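You operate a simulated robot arm through the tools that you are given. There is no shell and no other tool.

You run a simulated robot arm. Do the job below in one go: nothing can be reset, and whatever is moved stays where it is left.

Task
Press green caps on all four corners of the panel on the turntable.
Fine: go round by the knob's marks, 1st to 4th, and leave it on 4th; the panel stays on the turntable.

Only the result counts: the job must be done as asked and must still hold three seconds after the hand-in. Knocking over, shifting, dropping, spilling or breaking anything else fails it. Lids that push on must go on centred and level and be pressed home; caps that screw on are set level and turned clockwise until they are tight.

Robot
A 7-joint arm with a two-finger parallel gripper, fixed in place. Base frame: the origin is on the floor under the middle of its stand, x ahead of it, y to its left, z up. Lengths are in mm, angles in rad, forces in N, time in s.
It reaches about 966 mm from its shoulder. Its first joint turns from -2.897 to 2.897 rad. Payload 3.43 kg.
The TCP is the grasp point between the finger pads, 30 mm short of the fingertips. In the tool frame z runs along the fingers and y along their closing line. Largest opening 94 mm; finger width 28, thickness 10; the body of the gripper, 50 by 96 mm, starts 55 mm behind the TCP.
Orientation is that of the tool frame in the base frame, as a unit quaternion [w, x, y, z]. With the fingers straight down and closing along the base's y, the tool's x points along the base's -x, its y along +y and its z along -z.

Tools
- The arm moves only by the tool apply_moves. Its argument "motion" is one flat list of numbers, 6 for each row, row after row: the shift along the tool's x, y, z in m, then the turn, a rotation vector about the tool's x, y, z in rad. In form: [dx, dy, dz, ax, ay, az, dx, dy, dz, ax, ay, az, ...]. A call has 1 to 20 rows; each row shifts and turns the commanded pose from where the row before left it, along the tool's axes as they then stand. "gripper" is the finger opening in m, from 0 to 0.094, set as the call begins (left out, the last holds). A row lasts 0.2 s, in which the tool goes at most 50 mm and 0.15 rad; a call with a longer step from one row to the next is refused whole, and so is a gripper value outside its range. A pose out of reach is approached as far as the arm can. The call stops where the force on the tool passes 90 N (or 10 N more than at its start, if that is more) or the arm is blocked; 0.2 s more then pass. The fingers move at their own pace (about 45 mm/s each) and stop on an object; they squeeze with about 38 N. The grip force told is the motor's: it shows also when the fingers shut on nothing. Time passes only in rows, and 0.2 s behind the last, so rows that do not move let the fingers close. It gives the time, the measured TCP pose, the force on the tool (base axes), the opening and the grip force at its end, in the units of the frame above (readings bear some noise), with the torque about the TCP (base axes, N m) and any sound that the robot's microphone picked up, and new pictures: "show" is both (left out), scene, wrist or none.
- Cameras (640 x 400 px; columns grow to the right, rows downward): "scene" is fixed at [51.6, -489, 1438.1]; the picture's right is [0.21, -0.98, 0.00], its down [-0.36, -0.08, -0.93] and it looks along [0.91, 0.19, -0.37] (base axes); focal length 303 px, centre (320, 200). "wrist" rides on the gripper at [76, 14, -102] in the tool frame; the picture's right is [-0.18, 0.98, 0.00], its down [-0.75, -0.14, -0.64] and it looks along [-0.63, -0.12, 0.77] (tool axes); focal length 243 px, centre (320, 200). There is no depth. A picture from a camera that has moved, and an enlarged one, comes with that camera's place and axes in the base frame and with its lens. The place of the scene camera against the robot may be out by one fixed shift of up to 18 mm in any direction.
- raise_lower(by): slides the trunk up (or, below 0, down) by that many mm; the arm rides with it, the base frame stays. It gives what a move gives, with no picture.
- close_up(camera, box): a new picture of the part [left, top, right, bottom] of that camera's present view, enlarged. No time passes.
- hand_in(): hands the job in; it is judged then, once.

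Places have to be worked out from the pictures, the camera data and where the tool is seen. Open the gripper and draw the arm clear of the work before you hand the job in, unless the task says otherwise.

The tools are called after "Call:" as name(argument=value, ...) on one line, values as JSON. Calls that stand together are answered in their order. apply_moves: Moves the arm, as the interface text tells. Its arguments: {"type":"object","properties":{"motion":{"type":"array"},"gripper":{"type":"number"},"show":{"type":"string","enum":["both","scene","wrist","none"]}},"required":["motion"]} The other tools are called the same way: raise_lower (by) moves the trunk up or down; close_up (camera, box) takes an enlarged picture of a part of a camera's view; hand_in () hands the job in.

At the start:

```text
t: 0.0
position: [529.2, -235.1, 1283.7]
tcp_rot: [0.0, 0.0, 1.0, 0.0]
wrist_force: [0.0, 0.8, 0.3]
wrist_torque: [-0.02, -0.01, -0.02]
finger_gap: 94.0
gripper_force: 0.0
trunk travel left (down, up): [-400.0, 90.0]
```

scene: 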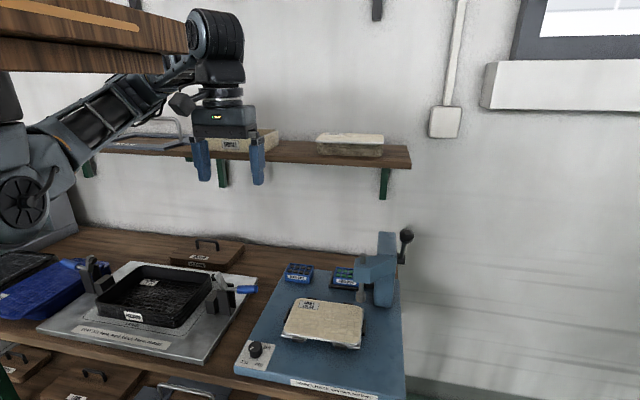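
wrist: 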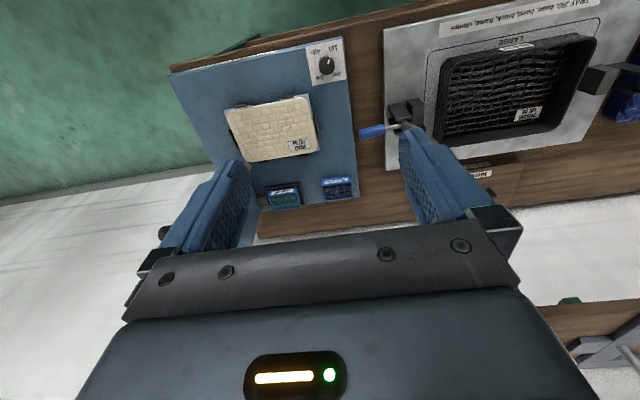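

The pictures show a blue station with a panel, a knob, two cap bins and a lever press. I'll take close-ups to read the labels and see the mechanism.

Call:
close_up(camera="scene", box=[230, 220, 430, 400])

Call:
close_up(camera="wrist", box=[160, 30, 370, 220])

Call:
close_up(camera="scene", box=[270, 220, 430, 320])

Call:
close_up(camera="scene", box=[230, 320, 400, 400])

```text
2.22 times, centred on (330, 310) of scene
camera zoom: at [51.6, -489.0, 1438.1], right [0.21, -0.98, 0.0], down [-0.36, -0.08, -0.93], along [0.91, 0.19, -0.37], focal length 673 px, centre (298, -44)
```

zoom: 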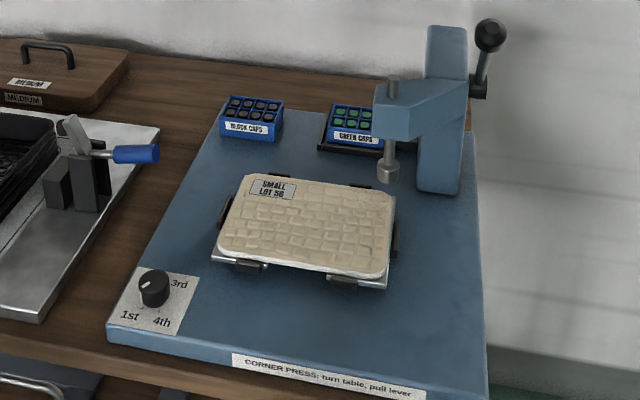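

```text
2.11 times, centred on (265, 125) of wrist
camera zoom: at [452.8, -220.3, 1386.6], right [0.18, 0.98, 0.0], down [0.75, -0.14, 0.64], along [0.63, -0.12, -0.77], focal length 511 px, centre (436, 358)
```

zoom: 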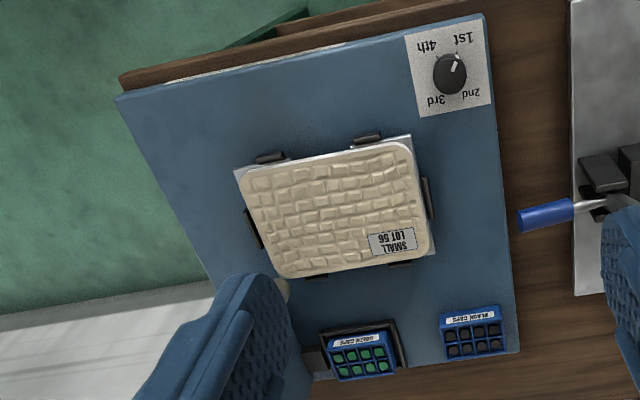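

```text
4.00 times, centred on (350, 270) of scene
camera zoom: at [51.6, -489.0, 1438.1], right [0.21, -0.98, 0.0], down [-0.36, -0.08, -0.93], along [0.91, 0.19, -0.37], focal length 1211 px, centre (200, -80)
```

zoom: 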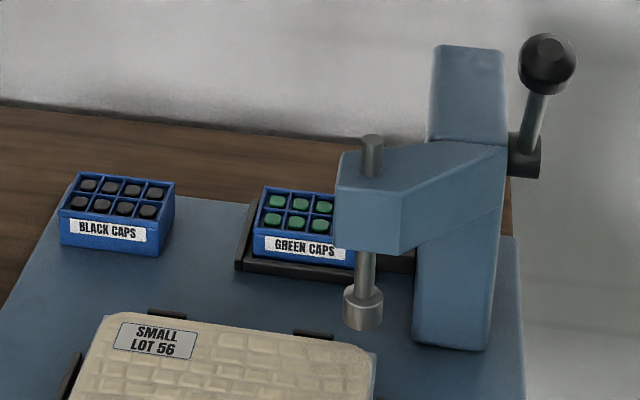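

```text
3.76 times, centred on (315, 360) of scene
camera zoom: at [51.6, -489.0, 1438.1], right [0.21, -0.98, 0.0], down [-0.36, -0.08, -0.93], along [0.91, 0.19, -0.37], focal length 1140 px, centre (339, -402)
```

zoom: 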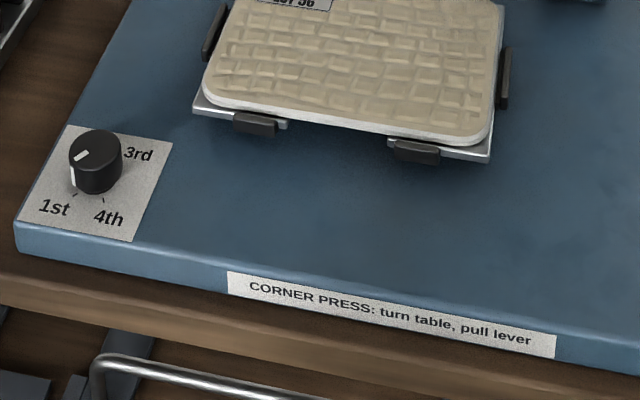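

The press ("turn table, pull lever") seems fed by the bin seated in the dark tray, which is the green one, and the knob looks to be near 1st. I'll zoom further on the knob and lever before moving.

Call:
close_up(camera="wrist", box=[295, 30, 355, 95])

Call:
close_up(camera="wrist", box=[120, 150, 280, 260])

Call:
close_up(camera="scene", box=[235, 335, 285, 370])

Call:
close_up(camera="scene", box=[330, 220, 430, 310])

```text
6.15 times, centred on (325, 62) of wrist
camera zoom: at [452.8, -220.3, 1386.6], right [0.18, 0.98, 0.0], down [0.75, -0.14, 0.64], along [0.63, -0.12, -0.77], focal length 1493 px, centre (289, 1046)
```

zoom: 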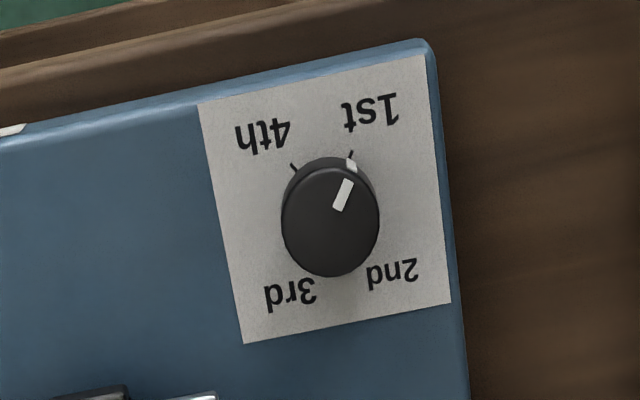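

```text
3.64 times, centred on (200, 205) of wrist
camera zoom: at [452.8, -220.3, 1386.6], right [0.18, 0.98, 0.0], down [0.75, -0.14, 0.64], along [0.63, -0.12, -0.77], focal length 882 px, centre (756, 182)
```

zoom: 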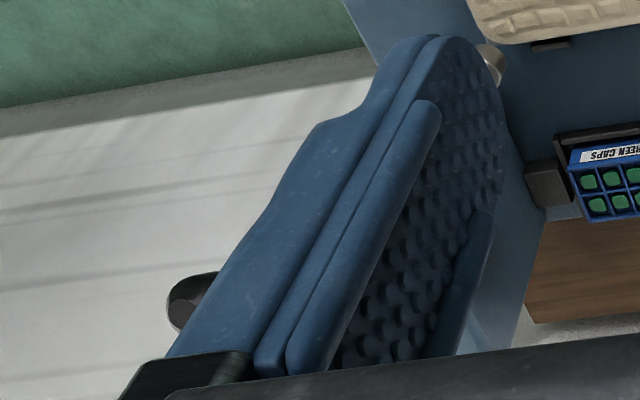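

```text
11.43 times, centred on (260, 352) of scene
camera zoom: at [51.6, -489.0, 1438.1], right [0.21, -0.98, 0.0], down [-0.36, -0.08, -0.93], along [0.91, 0.19, -0.37], focal length 3459 px, centre (1006, -1543)
```

zoom: 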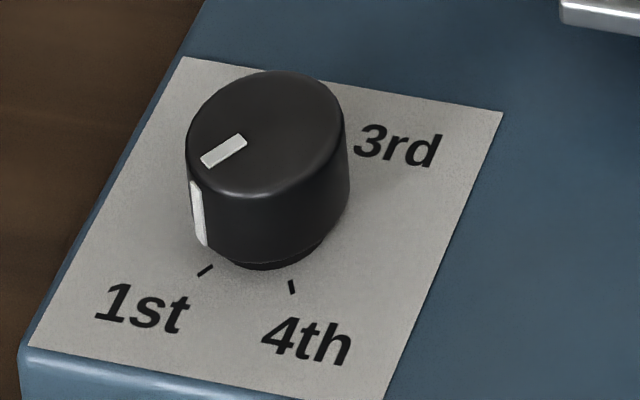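

```text
4.44 times, centred on (380, 265) of scene
camera zoom: at [51.6, -489.0, 1438.1], right [0.21, -0.98, 0.0], down [-0.36, -0.08, -0.93], along [0.91, 0.19, -0.37], focal length 1345 px, centre (53, -89)
```

zoom: 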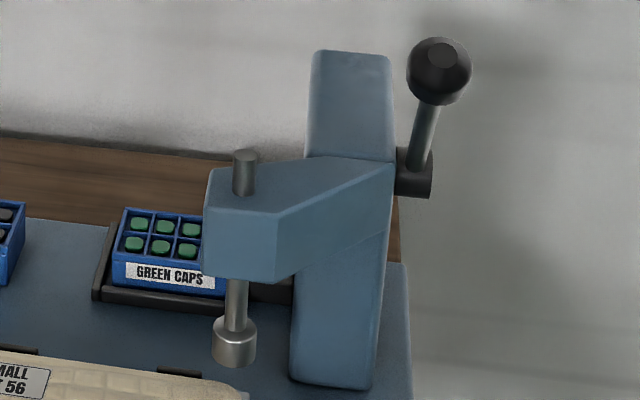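

The knob pointer is at about 1st. My first triangulation puts the knob at about (563, -225, 830), the ram at about (733, -457, 883) and the lever ball at about (724, -553, 1090). I'll move the hand high above to view the lever from the wrist.

Call:
apply_moves(motion=[-0.0101, -0.0436, 0, 0, 0, 0, -0.0101, -0.0436, 0, 0, 0, 0, -0.0101, -0.0436, 0, 0, 0, 0, -0.0101, -0.0436, 0, 0, 0, 0, -0.0101, -0.0436, 0, 0, 0, 0, -0.0101, -0.0436, 0, 0, 0, 0, -0.0101, -0.0436, 0, 0, 0, 0], show="both")

```text
t: 1.6
position: [601.1, -539.5, 1284.6]
tcp_rot: [0.0, 0.0, 1.0, 0.0]
wrist_force: [-0.9, 0.7, 0.4]
wrist_torque: [-0.06, 0.03, -0.01]
finger_gap: 94.2
gripper_force: 0.2
trunk travel left (down, up): [-400.0, 90.0]
camera wrist: at [524.7, -524.5, 1386.9], right [0.18, 0.98, 0.0], down [0.75, -0.14, 0.64], along [0.63, -0.12, -0.77], focal length 243 px, centre (320, 200)
```

scene: 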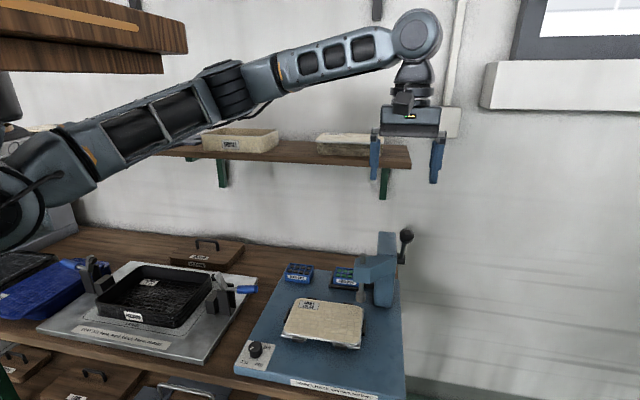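
wrist: 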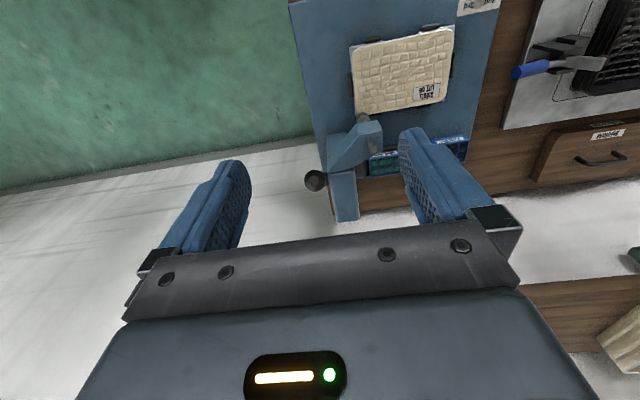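

The lever and press are now in view of the wrist camera; I'll zoom in on them.

Call:
close_up(camera="wrist", box=[280, 90, 420, 225])

Call:
close_up(camera="scene", box=[340, 90, 460, 200])

```text
2.96 times, centred on (350, 158) of wrist
camera zoom: at [524.7, -524.5, 1386.9], right [0.18, 0.98, 0.0], down [0.75, -0.14, 0.64], along [0.63, -0.12, -0.77], focal length 719 px, centre (231, 326)
```

zoom: 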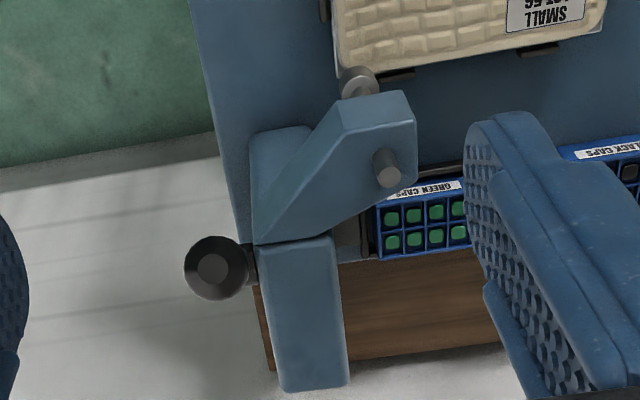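

```text
3.64 times, centred on (400, 145) of scene
camera zoom: at [51.6, -489.0, 1438.1], right [0.21, -0.98, 0.0], down [-0.36, -0.08, -0.93], along [0.91, 0.19, -0.37], focal length 1101 px, centre (29, 400)
```

zoom: 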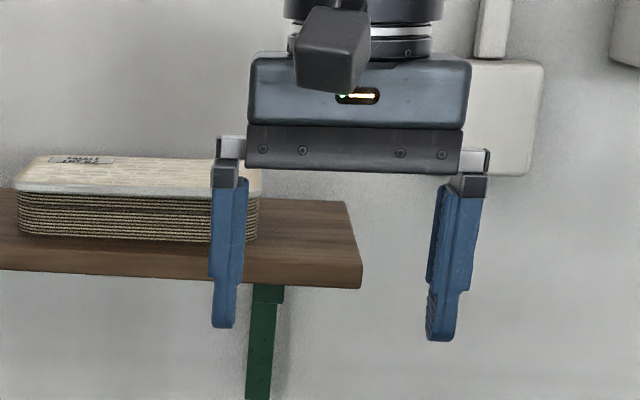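

The ball is roughly at (738, -572, 1079), and the lever pivots on the column's -y side. I'll go over to the knob for a close look at the pointer and marks.

Call:
apply_moves(motion=[0.0072, 0.0319, 0.0277, 0, 0, 0, 0.0072, 0.0319, 0.0277, 0, 0, 0, 0.0072, 0.0319, 0.0277, 0, 0, 0, 0.0072, 0.0319, 0.0277, 0, 0, 0, 0.0072, 0.0319, 0.0277, 0, 0, 0, 0.0072, 0.0319, 0.0277, 0, 0, 0, 0.0072, 0.0319, 0.0277, 0, 0, 0, 0.0072, 0.0319, 0.0277, 0, 0, 0, 0.0072, 0.0319, 0.0277, 0, 0, 0, 0.0072, 0.0319, 0.0277, 0, 0, 0], show="both")

```text
t: 3.8
position: [527.4, -222.6, 1007.7]
tcp_rot: [0.0, 0.0, 1.0, -0.002]
wrist_force: [-0.8, 0.5, -0.6]
wrist_torque: [0.03, 0.02, 0.0]
finger_gap: 94.2
gripper_force: 0.0
trunk travel left (down, up): [-400.0, 90.0]
camera wrist: at [451.2, -207.5, 1109.1], right [0.18, 0.98, 0.0], down [0.75, -0.14, 0.64], along [0.63, -0.12, -0.77], focal length 243 px, centre (320, 200)
```

scene: 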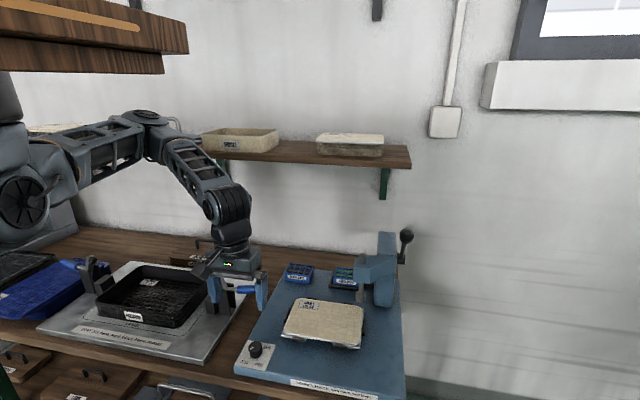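
wrist: 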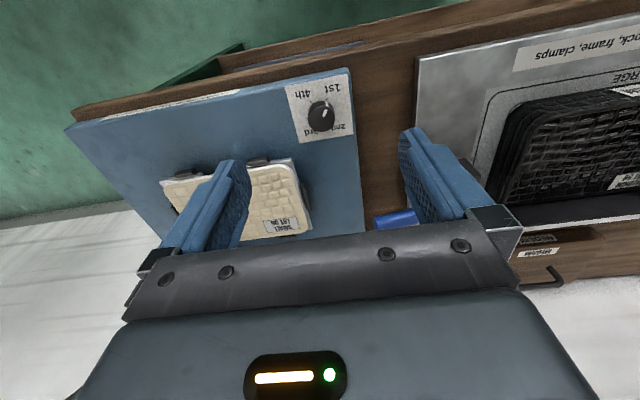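

Call:
close_up(camera="wrist", box=[275, 65, 365, 150])

Call:
close_up(camera="wrist", box=[60, 60, 380, 260])

```text
4.71 times, centred on (320, 108) of wrist
camera zoom: at [451.2, -207.5, 1109.1], right [0.18, 0.98, 0.0], down [0.75, -0.14, 0.64], along [0.63, -0.12, -0.77], focal length 1142 px, centre (320, 635)
```

zoom: 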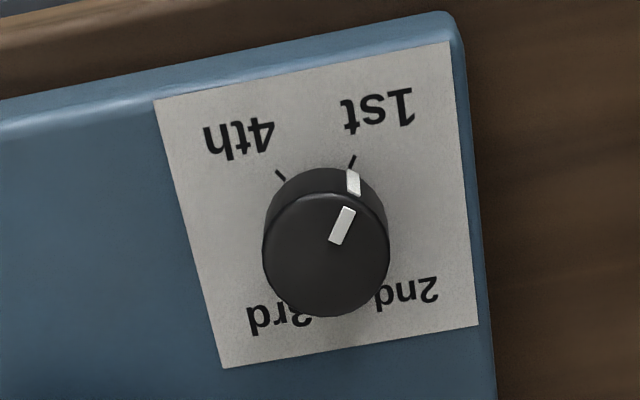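

```text
2.00 times, centred on (220, 160) of wrist
camera zoom: at [451.2, -207.5, 1109.1], right [0.18, 0.98, 0.0], down [0.75, -0.14, 0.64], along [0.63, -0.12, -0.77], focal length 485 px, centre (520, 280)
```

zoom: 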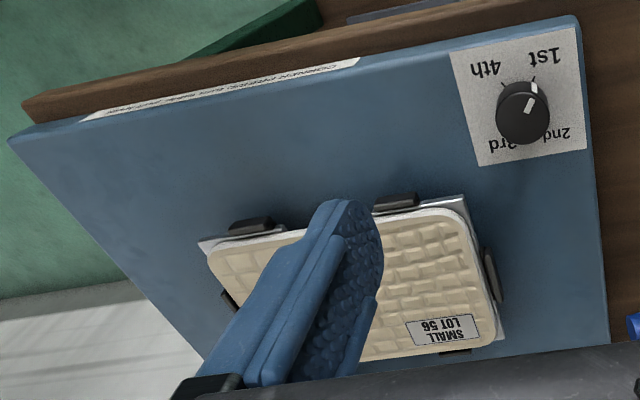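

The knob top centre is about (565.5, -227, 816), diameter ~33, with the plate at z≈791; the pointer looks near the 1st tick. I'll move forward for a near-vertical view so all four ticks show.

Call:
apply_moves(motion=[-0.0297, 0.0, 0.016, 0, 0, 0, -0.0297, 0.0, 0.016, 0, 0, 0, -0.0297, 0.0, 0.016, 0, 0, 0, 0, 0, 0, 0, 0, 0], show="wrist")

Call:
close_up(camera="wrist", box=[260, 0, 380, 80])

Call:
close_up(camera="wrist", box=[120, 60, 420, 250])

```text
t: 4.8
position: [618.2, -221.2, 958.8]
tcp_rot: [0.0, 0.0, 1.0, 0.0]
wrist_force: [-0.7, 0.8, 0.0]
wrist_torque: [-0.01, 0.0, 0.02]
finger_gap: 94.0
gripper_force: 0.1
trunk travel left (down, up): [-400.0, 90.0]
camera wrist: at [541.1, -206.9, 1060.8], right [0.18, 0.98, 0.0], down [0.75, -0.14, 0.64], along [0.63, -0.12, -0.77], focal length 243 px, centre (320, 200)
```

wrist: 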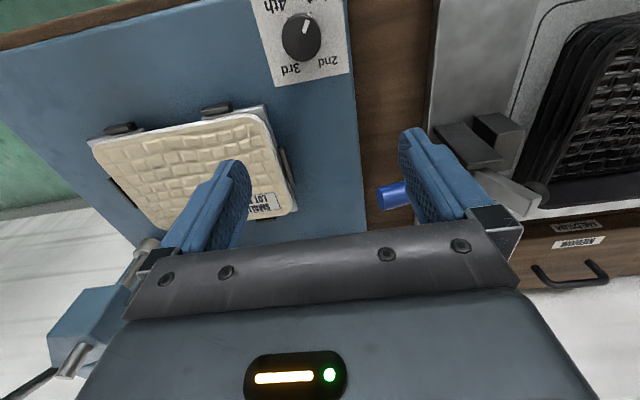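

```text
5.00 times, centred on (320, 40) of wrist
camera zoom: at [541.1, -206.9, 1060.8], right [0.18, 0.98, 0.0], down [0.75, -0.14, 0.64], along [0.63, -0.12, -0.77], focal length 1213 px, centre (320, 1000)
```

zoom: 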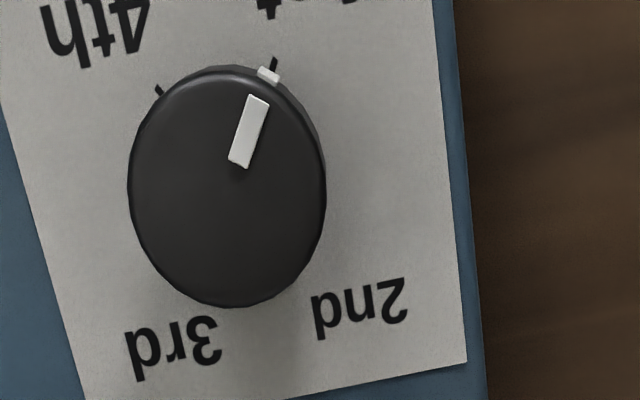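

```text
2.11 times, centred on (270, 155) of wrist
camera zoom: at [541.1, -206.9, 1060.8], right [0.18, 0.98, 0.0], down [0.75, -0.14, 0.64], along [0.63, -0.12, -0.77], focal length 511 px, centre (425, 295)
```

zoom: 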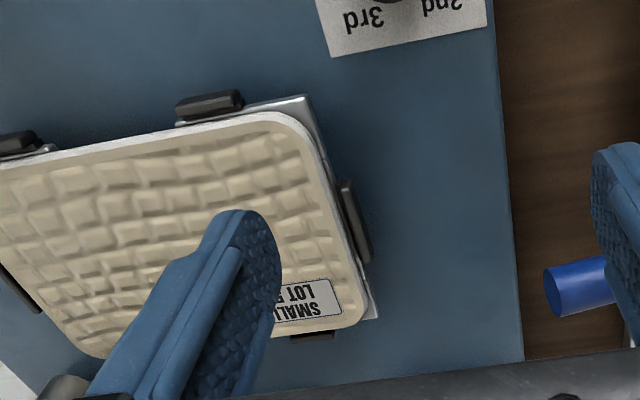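

The pointer lies on the 1st tick. To see the hidden 2nd and 3rd ticks, I'll tilt the hand so that the camera looks nearly straight down.

Call:
apply_moves(motion=[-0.006, -0.008, 0.034, 0, 0, 0, 0, 0, 0, 0, 0.15, 0, 0, 0, 0, 0, 0.15, 0, 0, 0, 0, 0, 0.15, 0, 0, 0, 0, 0, 0, 0], show="wrist")

Call:
close_up(camera="wrist", box=[220, 40, 380, 160])

```text
t: 6.0
position: [625.2, -230.1, 926.2]
tcp_rot: [-0.224, 0.0, 0.975, -0.001]
wrist_force: [-0.3, -0.2, -0.1]
wrist_torque: [-0.02, 0.01, 0.0]
finger_gap: 94.0
gripper_force: 0.0
trunk travel left (down, up): [-400.0, 90.0]
camera wrist: at [599.2, -214.7, 1050.5], right [0.17, 0.98, -0.08], down [0.96, -0.14, 0.25], along [0.23, -0.12, -0.97], focal length 243 px, centre (320, 200)
```

wrist: 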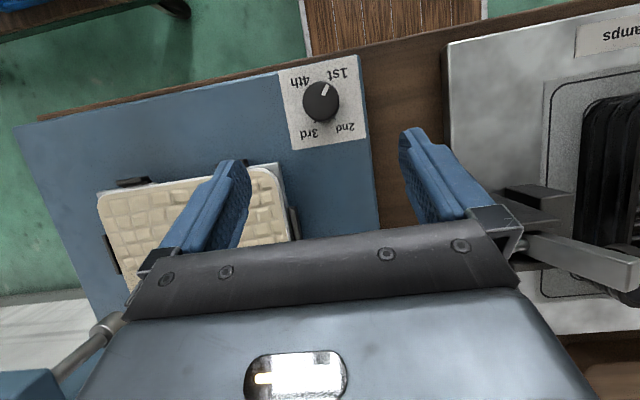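

```text
3.33 times, centred on (300, 100) of wrist
camera zoom: at [599.2, -214.7, 1050.5], right [0.17, 0.98, -0.08], down [0.96, -0.14, 0.25], along [0.23, -0.12, -0.97], focal length 809 px, centre (387, 533)
```

zoom: 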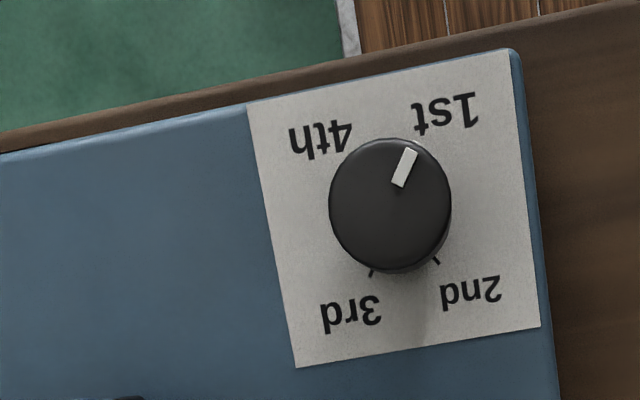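

All four ticks are visible: from above, 1st is at ~145°, 2nd ~35°, 3rd ~-35° and 4th ~-145° (from +x, counter-clockwise). So I turn clockwise ~110°, ~70°, ~110°, and the pointer is on 1st now. Next I level the hand and go to look at the lever closely.

Call:
apply_moves(motion=[0, 0, 0, 0, -0.15, 0, 0, 0, 0, 0, -0.15, 0, 0, 0, 0, 0, -0.15, 0, 0, 0, -0.04, 0, 0, 0, 0, 0, -0.04, 0, 0, 0, 0, 0, -0.04, 0, 0, 0, 0, 0, -0.04, 0, 0, 0, -0.0094, -0.0419, -0.0142, 0, 0, 0, -0.0094, -0.0419, -0.0142, 0, 0, 0, -0.0094, -0.0419, -0.0142, 0, 0, 0, -0.0094, -0.0419, -0.0142, 0, 0, 0, -0.0094, -0.0419, -0.0142, 0, 0, 0, -0.0094, -0.0419, -0.0142, 0, 0, 0, -0.0094, -0.0419, -0.0142, 0, 0, 0, -0.0094, -0.0419, -0.0142, 0, 0, 0, 0, 0, 0, 0, 0, 0], show="both")

Call:
close_up(camera="wrist", box=[220, 60, 460, 220])

```text
t: 9.4
position: [699.6, -566.2, 1199.7]
tcp_rot: [0.0, 0.0, 1.0, 0.0]
wrist_force: [0.4, 0.2, -0.5]
wrist_torque: [-0.01, 0.04, 0.02]
finger_gap: 94.1
gripper_force: 0.1
trunk travel left (down, up): [-400.0, 90.0]
camera wrist: at [621.8, -550.4, 1301.7], right [0.19, 0.98, 0.0], down [0.75, -0.14, 0.64], along [0.63, -0.12, -0.77], focal length 243 px, centre (320, 200)
```

scene: 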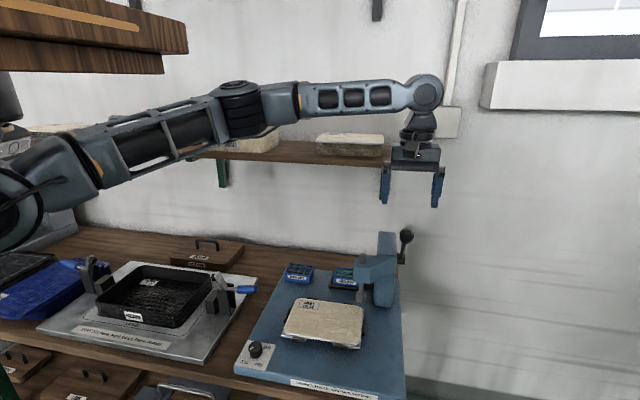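
wrist: 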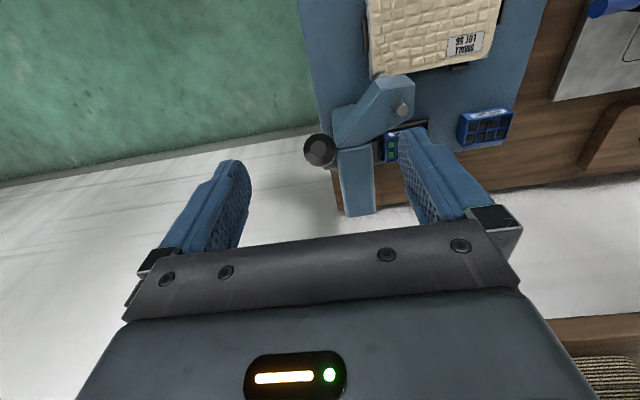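

```text
2.50 times, centred on (340, 140) of wrist
camera zoom: at [621.8, -550.4, 1301.7], right [0.19, 0.98, 0.0], down [0.75, -0.14, 0.64], along [0.63, -0.12, -0.77], focal length 606 px, centre (270, 350)
```

zoom: 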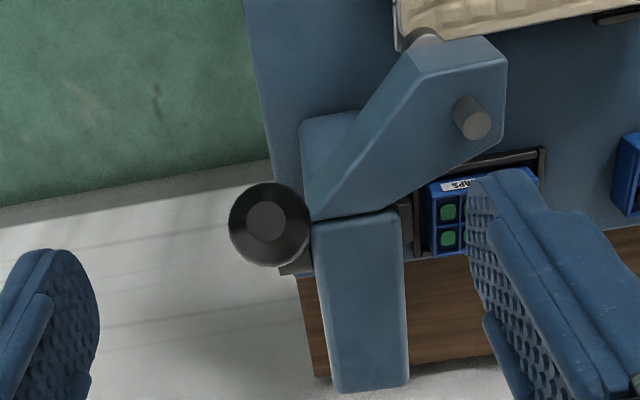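

The ball is at about (745, -574, 1069) with radius ~17, the lever pivot is near (820, -574, 968), and the column's top is z≈979 with its front at x≈795. I'll move above the ball, narrow the opening to 64 mm and check alignment.

Call:
apply_moves(motion=[-0.0227, -0.0041, 0.025, 0, 0, 0, -0.0227, -0.0041, 0.025, 0, 0, 0, 0, 0, 0, 0, 0, 0], gripper=0.07, show="both")

Call:
close_up(camera="wrist", box=[220, 90, 420, 230])

Call:
close_up(camera="scene", box=[350, 140, 450, 280])

```text
t: 10.2
position: [744.3, -572.6, 1149.7]
tcp_rot: [0.001, 0.0, 1.0, 0.0]
wrist_force: [-0.5, 0.0, -0.1]
wrist_torque: [0.0, -0.01, -0.03]
finger_gap: 70.1
gripper_force: 0.1
trunk travel left (down, up): [-400.0, 90.0]
camera wrist: at [667.9, -557.4, 1251.5], right [0.18, 0.98, 0.0], down [0.75, -0.14, 0.64], along [0.63, -0.12, -0.77], focal length 243 px, centre (320, 200)
```

scene: 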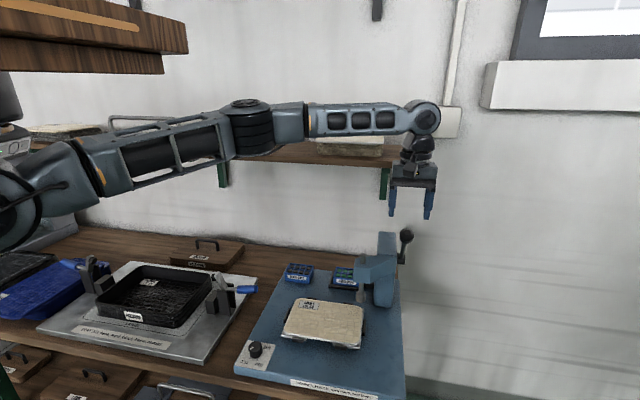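
wrist: 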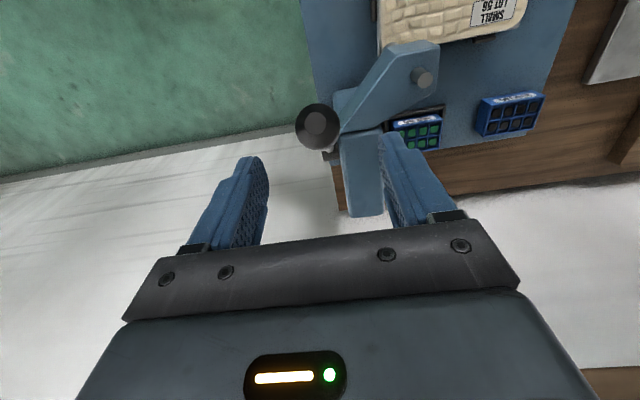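

```text
2.86 times, centred on (320, 160) of wrist
camera zoom: at [667.9, -557.4, 1251.5], right [0.18, 0.98, 0.0], down [0.75, -0.14, 0.64], along [0.63, -0.12, -0.77], focal length 693 px, centre (320, 314)
```

zoom: 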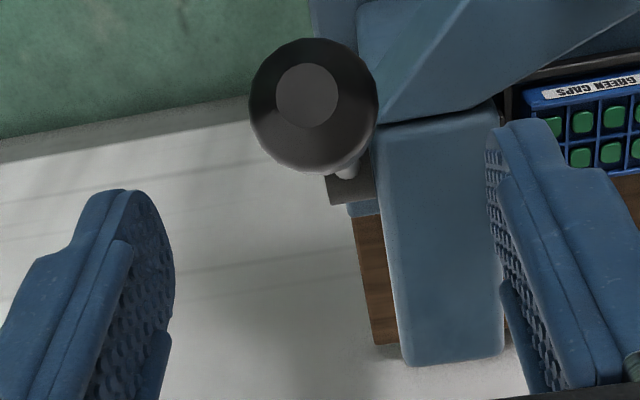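

```text
2.86 times, centred on (400, 210) of scene
camera zoom: at [51.6, -489.0, 1438.1], right [0.21, -0.98, 0.0], down [-0.36, -0.08, -0.93], along [0.91, 0.19, -0.37], focal length 865 px, centre (91, 171)
```

zoom: 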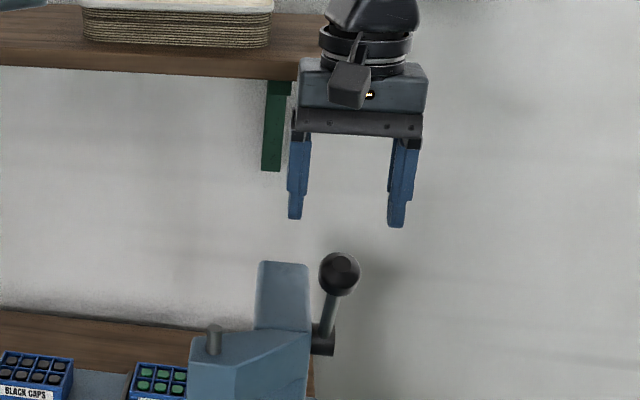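

The ball sits under the TCP at about (744.5, -574, 1069). I'll descend 80 mm to straddle it and check before closing.

Call:
apply_moves(motion=[0, -0.001, 0.027, 0, 0, 0, 0, 0, 0.027, 0, 0, 0, 0, 0, 0.026, 0, 0, 0, 0, 0, 0, 0, 0, 0], show="both")

Call:
close_up(camera="wrist", box=[220, 90, 420, 230])

Call:
close_up(camera="scene", box=[350, 160, 450, 300])

```text
t: 11.2
position: [745.7, -573.9, 1069.4]
tcp_rot: [-0.001, 0.0, 1.0, 0.0]
wrist_force: [-0.4, -0.5, 0.7]
wrist_torque: [0.03, 0.01, -0.04]
finger_gap: 70.1
gripper_force: 0.0
trunk travel left (down, up): [-400.0, 90.0]
camera wrist: at [667.4, -558.8, 1171.5], right [0.18, 0.98, 0.0], down [0.75, -0.14, 0.64], along [0.63, -0.12, -0.77], focal length 243 px, centre (320, 200)
```

scene: 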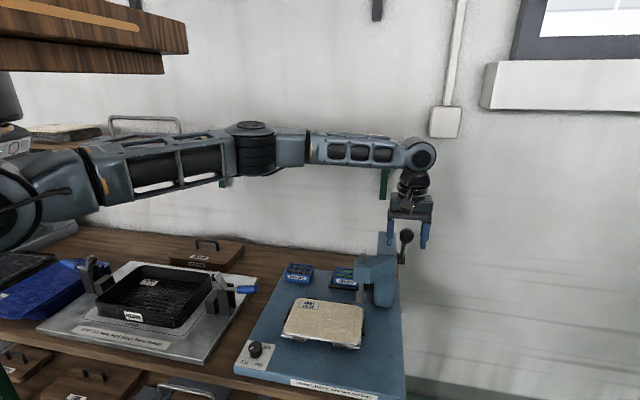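
wrist: 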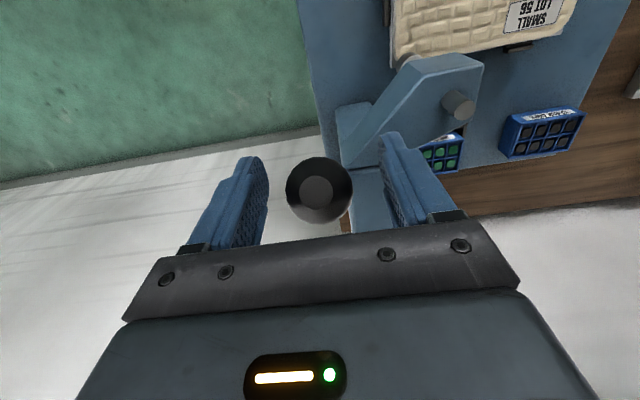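

```text
2.86 times, centred on (320, 160) of wrist
camera zoom: at [667.4, -558.8, 1171.5], right [0.18, 0.98, 0.0], down [0.75, -0.14, 0.64], along [0.63, -0.12, -0.77], focal length 693 px, centre (320, 314)
```

zoom: 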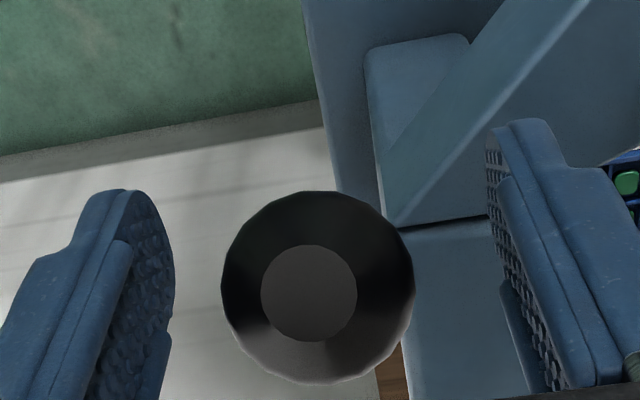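

```text
2.86 times, centred on (400, 230) of scene
camera zoom: at [51.6, -489.0, 1438.1], right [0.21, -0.98, 0.0], down [-0.36, -0.08, -0.93], along [0.91, 0.19, -0.37], focal length 865 px, centre (91, 114)
```

zoom: 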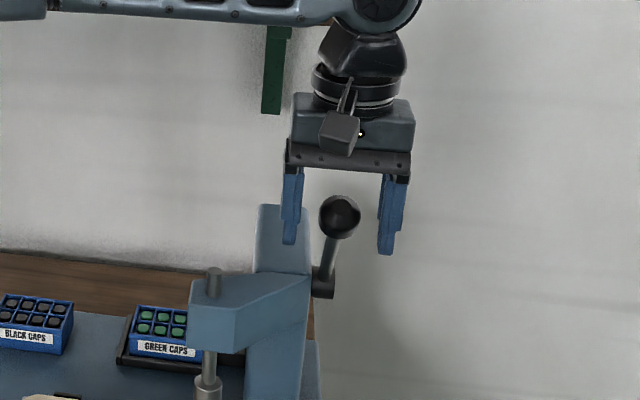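

The ball is centred at the grasp point between the fingers. I'll close on it.

Call:
apply_moves(motion=[0, 0, 0, 0, 0, 0, 0, 0, 0, 0, 0, 0, 0, 0, 0, 0, 0, 0, 0, 0, 0, 0, 0, 0], gripper=0.0, show="wrist")

```text
t: 12.2
position: [745.4, -574.0, 1068.7]
tcp_rot: [-0.001, -0.001, 1.0, -0.001]
wrist_force: [1.6, -5.1, -1.6]
wrist_torque: [-0.05, -0.04, -0.03]
finger_gap: 35.0
gripper_force: 45.1
trunk travel left (down, up): [-400.0, 90.0]
camera wrist: at [667.3, -559.2, 1171.7], right [0.18, 0.98, 0.0], down [0.75, -0.14, 0.64], along [0.63, -0.12, -0.77], focal length 243 px, centre (320, 200)
```

wrist: 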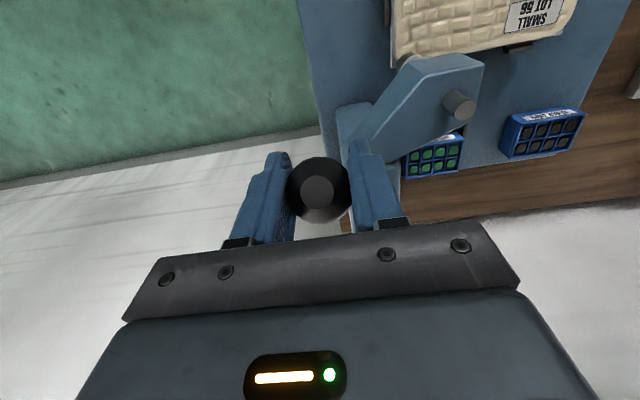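

The ball is gripped (35 mm). I'll start the pull along the arc (toward -x and down), a small first step to read the force.

Call:
apply_moves(motion=[0.0084, 0, 0.0069, 0, 0, 0, 0.0079, 0, 0.0076, 0, 0, 0, 0, 0, 0, 0, 0, 0], show="scene")

Call:
close_up(camera="scene", box=[330, 180, 450, 320])

```text
t: 13.0
position: [727.7, -573.4, 1055.7]
tcp_rot: [0.0, 0.0, 1.0, -0.002]
wrist_force: [4.7, -6.6, 9.5]
wrist_torque: [-0.06, -1.39, 0.06]
finger_gap: 35.2
gripper_force: 44.9
trunk travel left (down, up): [-400.0, 90.0]
```

scene: 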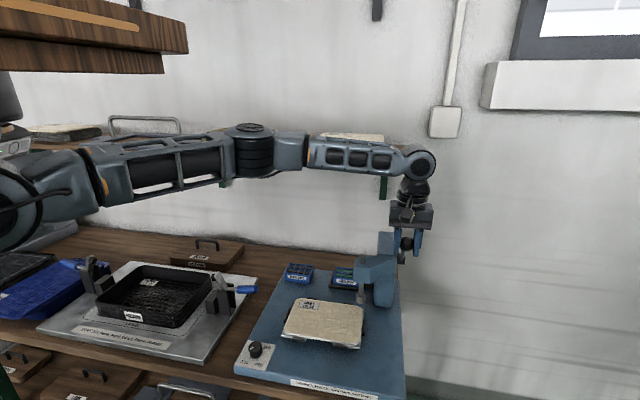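

```text
2.86 times, centred on (390, 250) of scene
camera zoom: at [51.6, -489.0, 1438.1], right [0.21, -0.98, 0.0], down [-0.36, -0.08, -0.93], along [0.91, 0.19, -0.37], focal length 865 px, centre (120, 57)
```

zoom: 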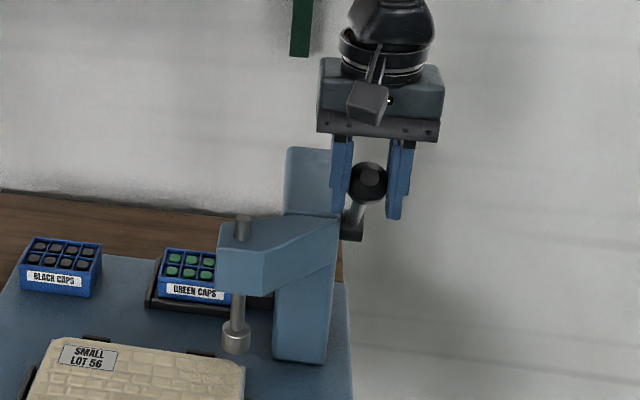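

The lever follows with little force. I'll go on along the arc another ~20°.

Call:
apply_moves(motion=[0.0072, 0, 0.0083, 0, 0, 0, 0.0064, 0, 0.0088, 0, 0, 0, 0.0056, 0, 0.0094, 0, 0, 0, 0.0048, 0, 0.0098, 0, 0, 0, 0, 0, 0, 0, 0, 0], show="scene")

Call:
close_up(camera="scene", box=[330, 180, 450, 320])

```text
t: 14.2
position: [702.9, -573.9, 1018.2]
tcp_rot: [0.0, 0.0, 1.0, 0.0]
wrist_force: [2.7, -7.9, 9.9]
wrist_torque: [-0.06, -1.23, -0.12]
finger_gap: 35.0
gripper_force: 45.2
trunk travel left (down, up): [-400.0, 90.0]
```

scene: 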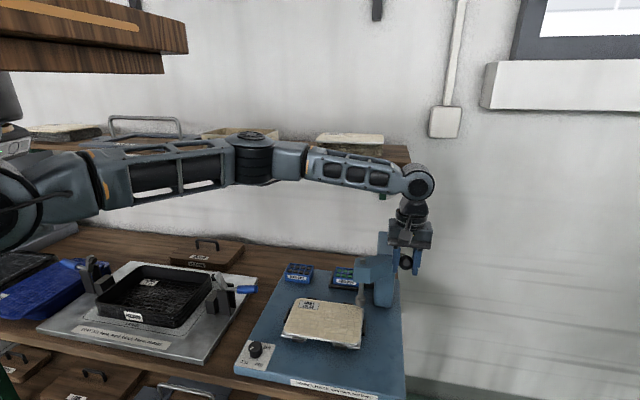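

```text
2.86 times, centred on (390, 250) of scene
camera zoom: at [51.6, -489.0, 1438.1], right [0.21, -0.98, 0.0], down [-0.36, -0.08, -0.93], along [0.91, 0.19, -0.37], focal length 865 px, centre (120, 57)
```

zoom: 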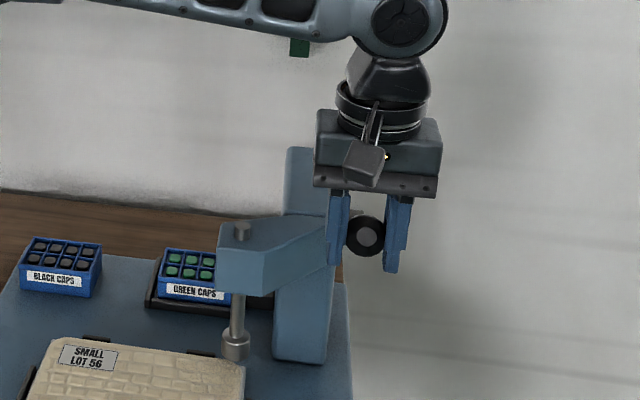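

The ram is coming down with the lever. I'll go on another ~20°, watching the force.

Call:
apply_moves(motion=[0.0039, 0, 0.0102, 0, 0, 0, 0.003, 0, 0.0106, 0, 0, 0, 0.0021, 0, 0.0107, 0, 0, 0, 0, 0, 0, 0, 0, 0], show="scene")

Call:
close_up(camera="scene", box=[330, 180, 450, 320])

```text
t: 15.2
position: [692.3, -574.2, 986.6]
tcp_rot: [-0.001, 0.001, 1.0, 0.0]
wrist_force: [-11.6, -0.9, 11.0]
wrist_torque: [0.02, -0.64, -0.03]
finger_gap: 35.4
gripper_force: 44.9
trunk travel left (down, up): [-400.0, 90.0]
```

scene: 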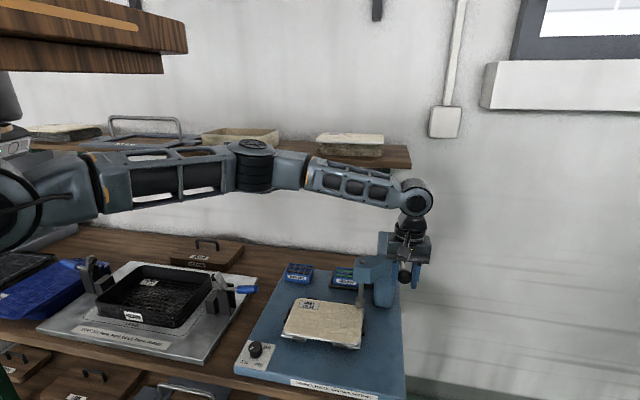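

```text
2.86 times, centred on (390, 250) of scene
camera zoom: at [51.6, -489.0, 1438.1], right [0.21, -0.98, 0.0], down [-0.36, -0.08, -0.93], along [0.91, 0.19, -0.37], focal length 865 px, centre (120, 57)
```

zoom: 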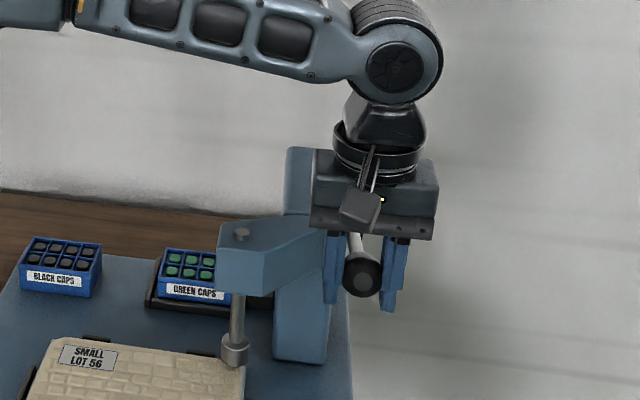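

The ram is nearly at the panel corner. There's a slight radial force (-x), so I'll let the path drift a little toward -x and keep pulling down.

Call:
apply_moves(motion=[0.003, 0, 0.0105, 0, 0, 0, 0.002, 0, 0.0105, 0, 0, 0, 0, 0, 0, 0, 0, 0], show="scene")

Call:
close_up(camera="scene", box=[330, 180, 450, 320])

```text
t: 16.0
position: [688.9, -574.8, 967.0]
tcp_rot: [0.0, 0.002, 1.0, -0.001]
wrist_force: [-13.0, -1.9, 10.8]
wrist_torque: [-0.13, -1.02, 0.02]
finger_gap: 35.7
gripper_force: 45.0
trunk travel left (down, up): [-400.0, 90.0]
```

scene: 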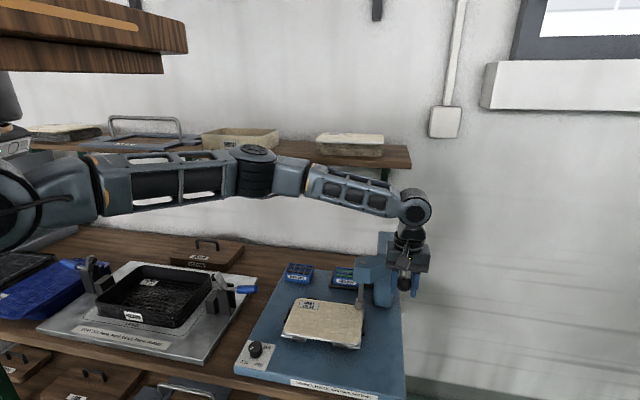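

```text
2.86 times, centred on (390, 250) of scene
camera zoom: at [51.6, -489.0, 1438.1], right [0.21, -0.98, 0.0], down [-0.36, -0.08, -0.93], along [0.91, 0.19, -0.37], focal length 865 px, centre (120, 57)
```

zoom: 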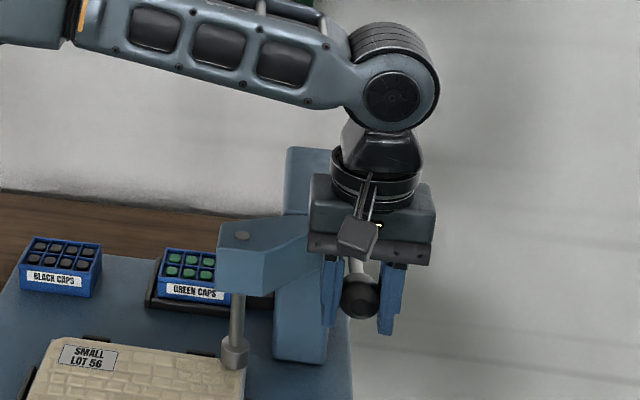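

Still moving freely. I'll continue downward with a bit more -x drift.

Call:
apply_moves(motion=[0.002, 0, 0.0105, 0, 0, 0, 0.0015, 0, 0.0105, 0, 0, 0, 0, 0, 0, 0, 0, 0], show="both")

Call:
close_up(camera="scene", box=[330, 180, 450, 320])

```text
t: 16.8
position: [687.0, -574.5, 944.4]
tcp_rot: [0.001, -0.001, 1.0, -0.001]
wrist_force: [-1.7, -7.5, 10.6]
wrist_torque: [-0.09, -1.05, -0.03]
finger_gap: 35.5
gripper_force: 44.8
trunk travel left (down, up): [-400.0, 90.0]
camera wrist: at [610.4, -559.2, 1046.6], right [0.18, 0.98, 0.0], down [0.75, -0.14, 0.64], along [0.63, -0.12, -0.77], focal length 243 px, centre (320, 200)
```

scene: 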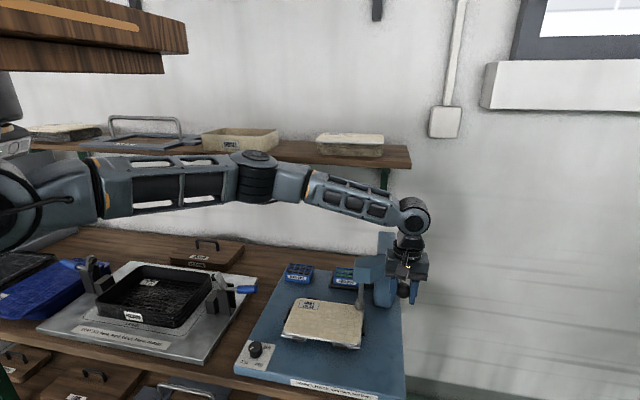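
wrist: 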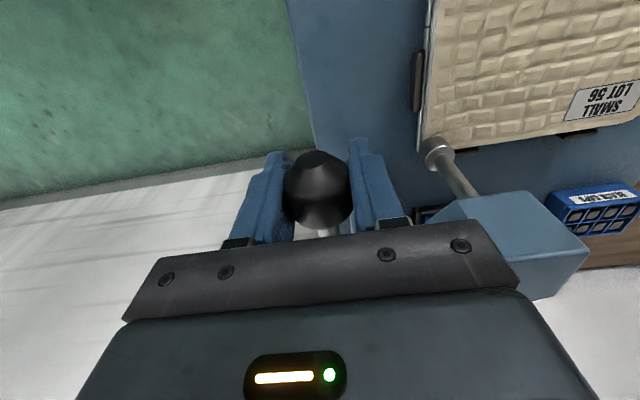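

```text
2.86 times, centred on (390, 250) of scene
camera zoom: at [51.6, -489.0, 1438.1], right [0.21, -0.98, 0.0], down [-0.36, -0.08, -0.93], along [0.91, 0.19, -0.37], focal length 865 px, centre (120, 57)
```

zoom: 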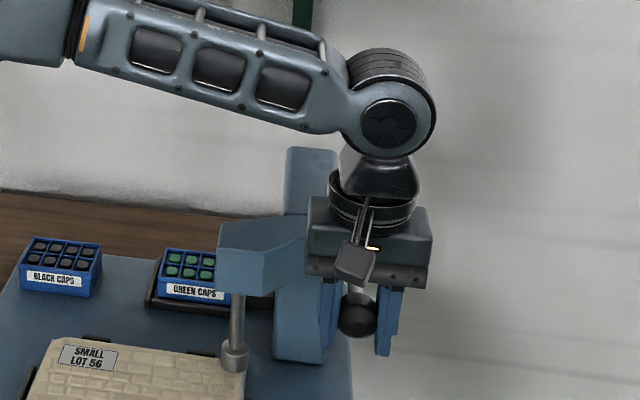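

The radial force is gone and the ram is nearly on the corner. I'll keep pulling along the lower part of the arc.

Call:
apply_moves(motion=[0.0, 0, 0.0105, 0, 0, 0, -0.001, 0, 0.0105, 0, 0, 0, 0, 0, 0, 0, 0, 0], show="both")

Call:
close_up(camera="wrist", box=[260, 60, 600, 260])

```text
t: 17.6
position: [689.1, -573.7, 929.1]
tcp_rot: [0.001, 0.0, 1.0, -0.003]
wrist_force: [1.4, -0.1, 47.9]
wrist_torque: [0.0, 0.0, 0.0]
finger_gap: 35.5
gripper_force: 44.5
trunk travel left (down, up): [-400.0, 90.0]
camera wrist: at [611.0, -558.9, 1030.3], right [0.18, 0.98, 0.0], down [0.75, -0.14, 0.65], along [0.63, -0.12, -0.76], focal length 243 px, centre (320, 200)
```

scene: 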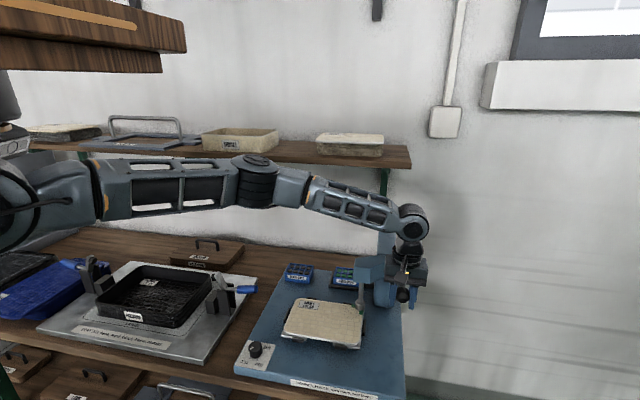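
wrist: 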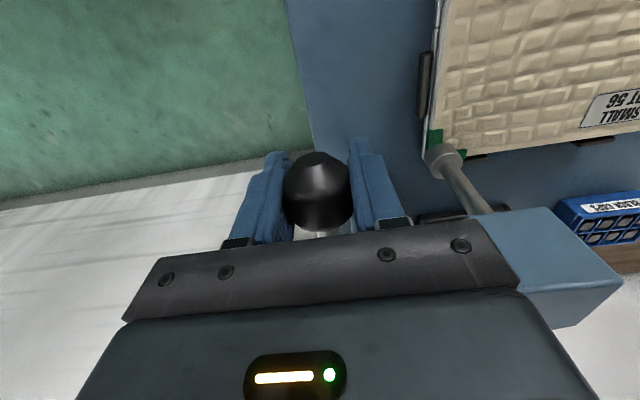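

```text
1.88 times, centred on (430, 160) of wrist
camera zoom: at [611.0, -558.9, 1030.3], right [0.18, 0.98, 0.0], down [0.75, -0.14, 0.65], along [0.63, -0.12, -0.76], focal length 457 px, centre (113, 275)
```

zoom: 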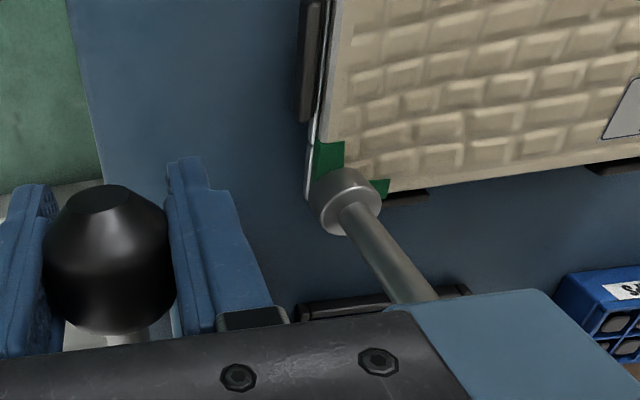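

A green cap has appeared under the ram at the corner, and the force rose to 48 N, so this looks like the end of the stroke. I'll push a few mm further to confirm it's pressed home.

Call:
apply_moves(motion=[0, 0, 0.003, 0, 0, 0, 0, 0, 0.003, 0, 0, 0, 0, 0, 0, 0, 0, 0], show="wrist")

Call:
close_up(camera="wrist", box=[390, 100, 530, 220])

Call:
close_up(camera="scene", box=[330, 220, 430, 350])

```text
t: 18.4
position: [687.9, -574.2, 922.7]
tcp_rot: [0.002, -0.001, 1.0, -0.003]
wrist_force: [6.4, 0.6, 45.4]
wrist_torque: [-0.04, 0.26, -0.01]
finger_gap: 35.8
gripper_force: 45.4
trunk travel left (down, up): [-400.0, 90.0]
camera wrist: at [611.0, -559.0, 1023.4], right [0.18, 0.98, 0.0], down [0.75, -0.14, 0.65], along [0.63, -0.12, -0.76], focal length 243 px, centre (320, 200)
```

wrist: 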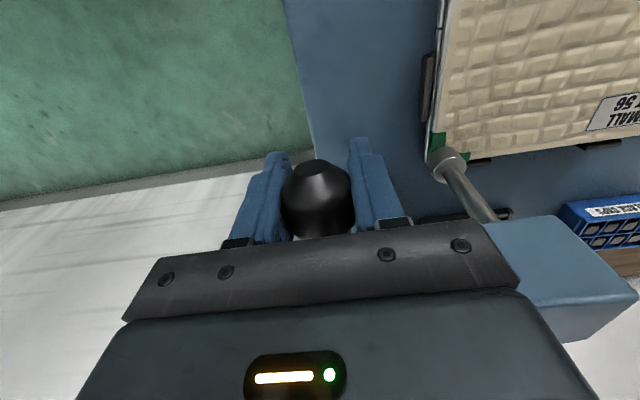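

```text
3.33 times, centred on (460, 160) of wrist
camera zoom: at [611.0, -559.0, 1023.4], right [0.18, 0.98, 0.0], down [0.75, -0.14, 0.65], along [0.63, -0.12, -0.76], focal length 809 px, centre (-147, 333)
```

zoom: 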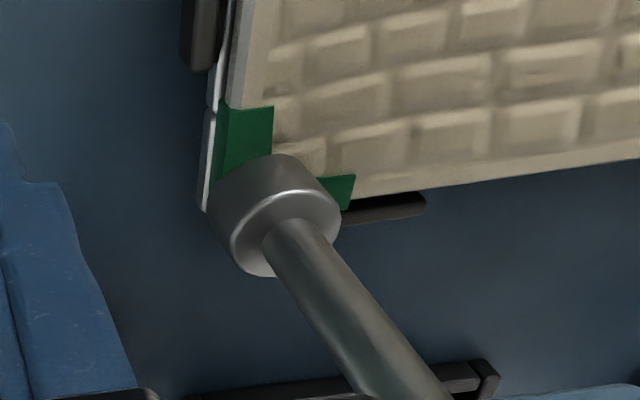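

```text
3.08 times, centred on (380, 285) of scene
camera zoom: at [51.6, -489.0, 1438.1], right [0.21, -0.98, 0.0], down [-0.36, -0.08, -0.93], along [0.91, 0.19, -0.37], focal length 931 px, centre (135, -62)
```

zoom: 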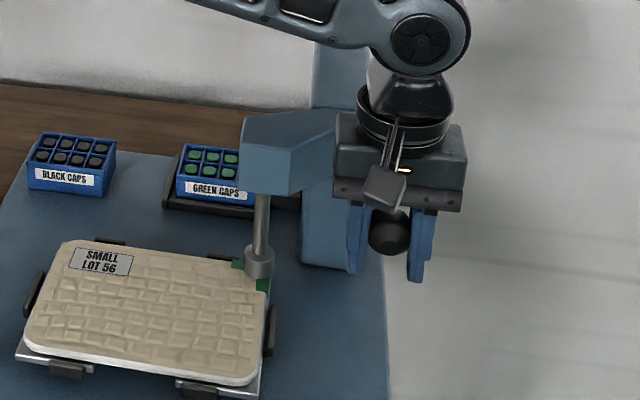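

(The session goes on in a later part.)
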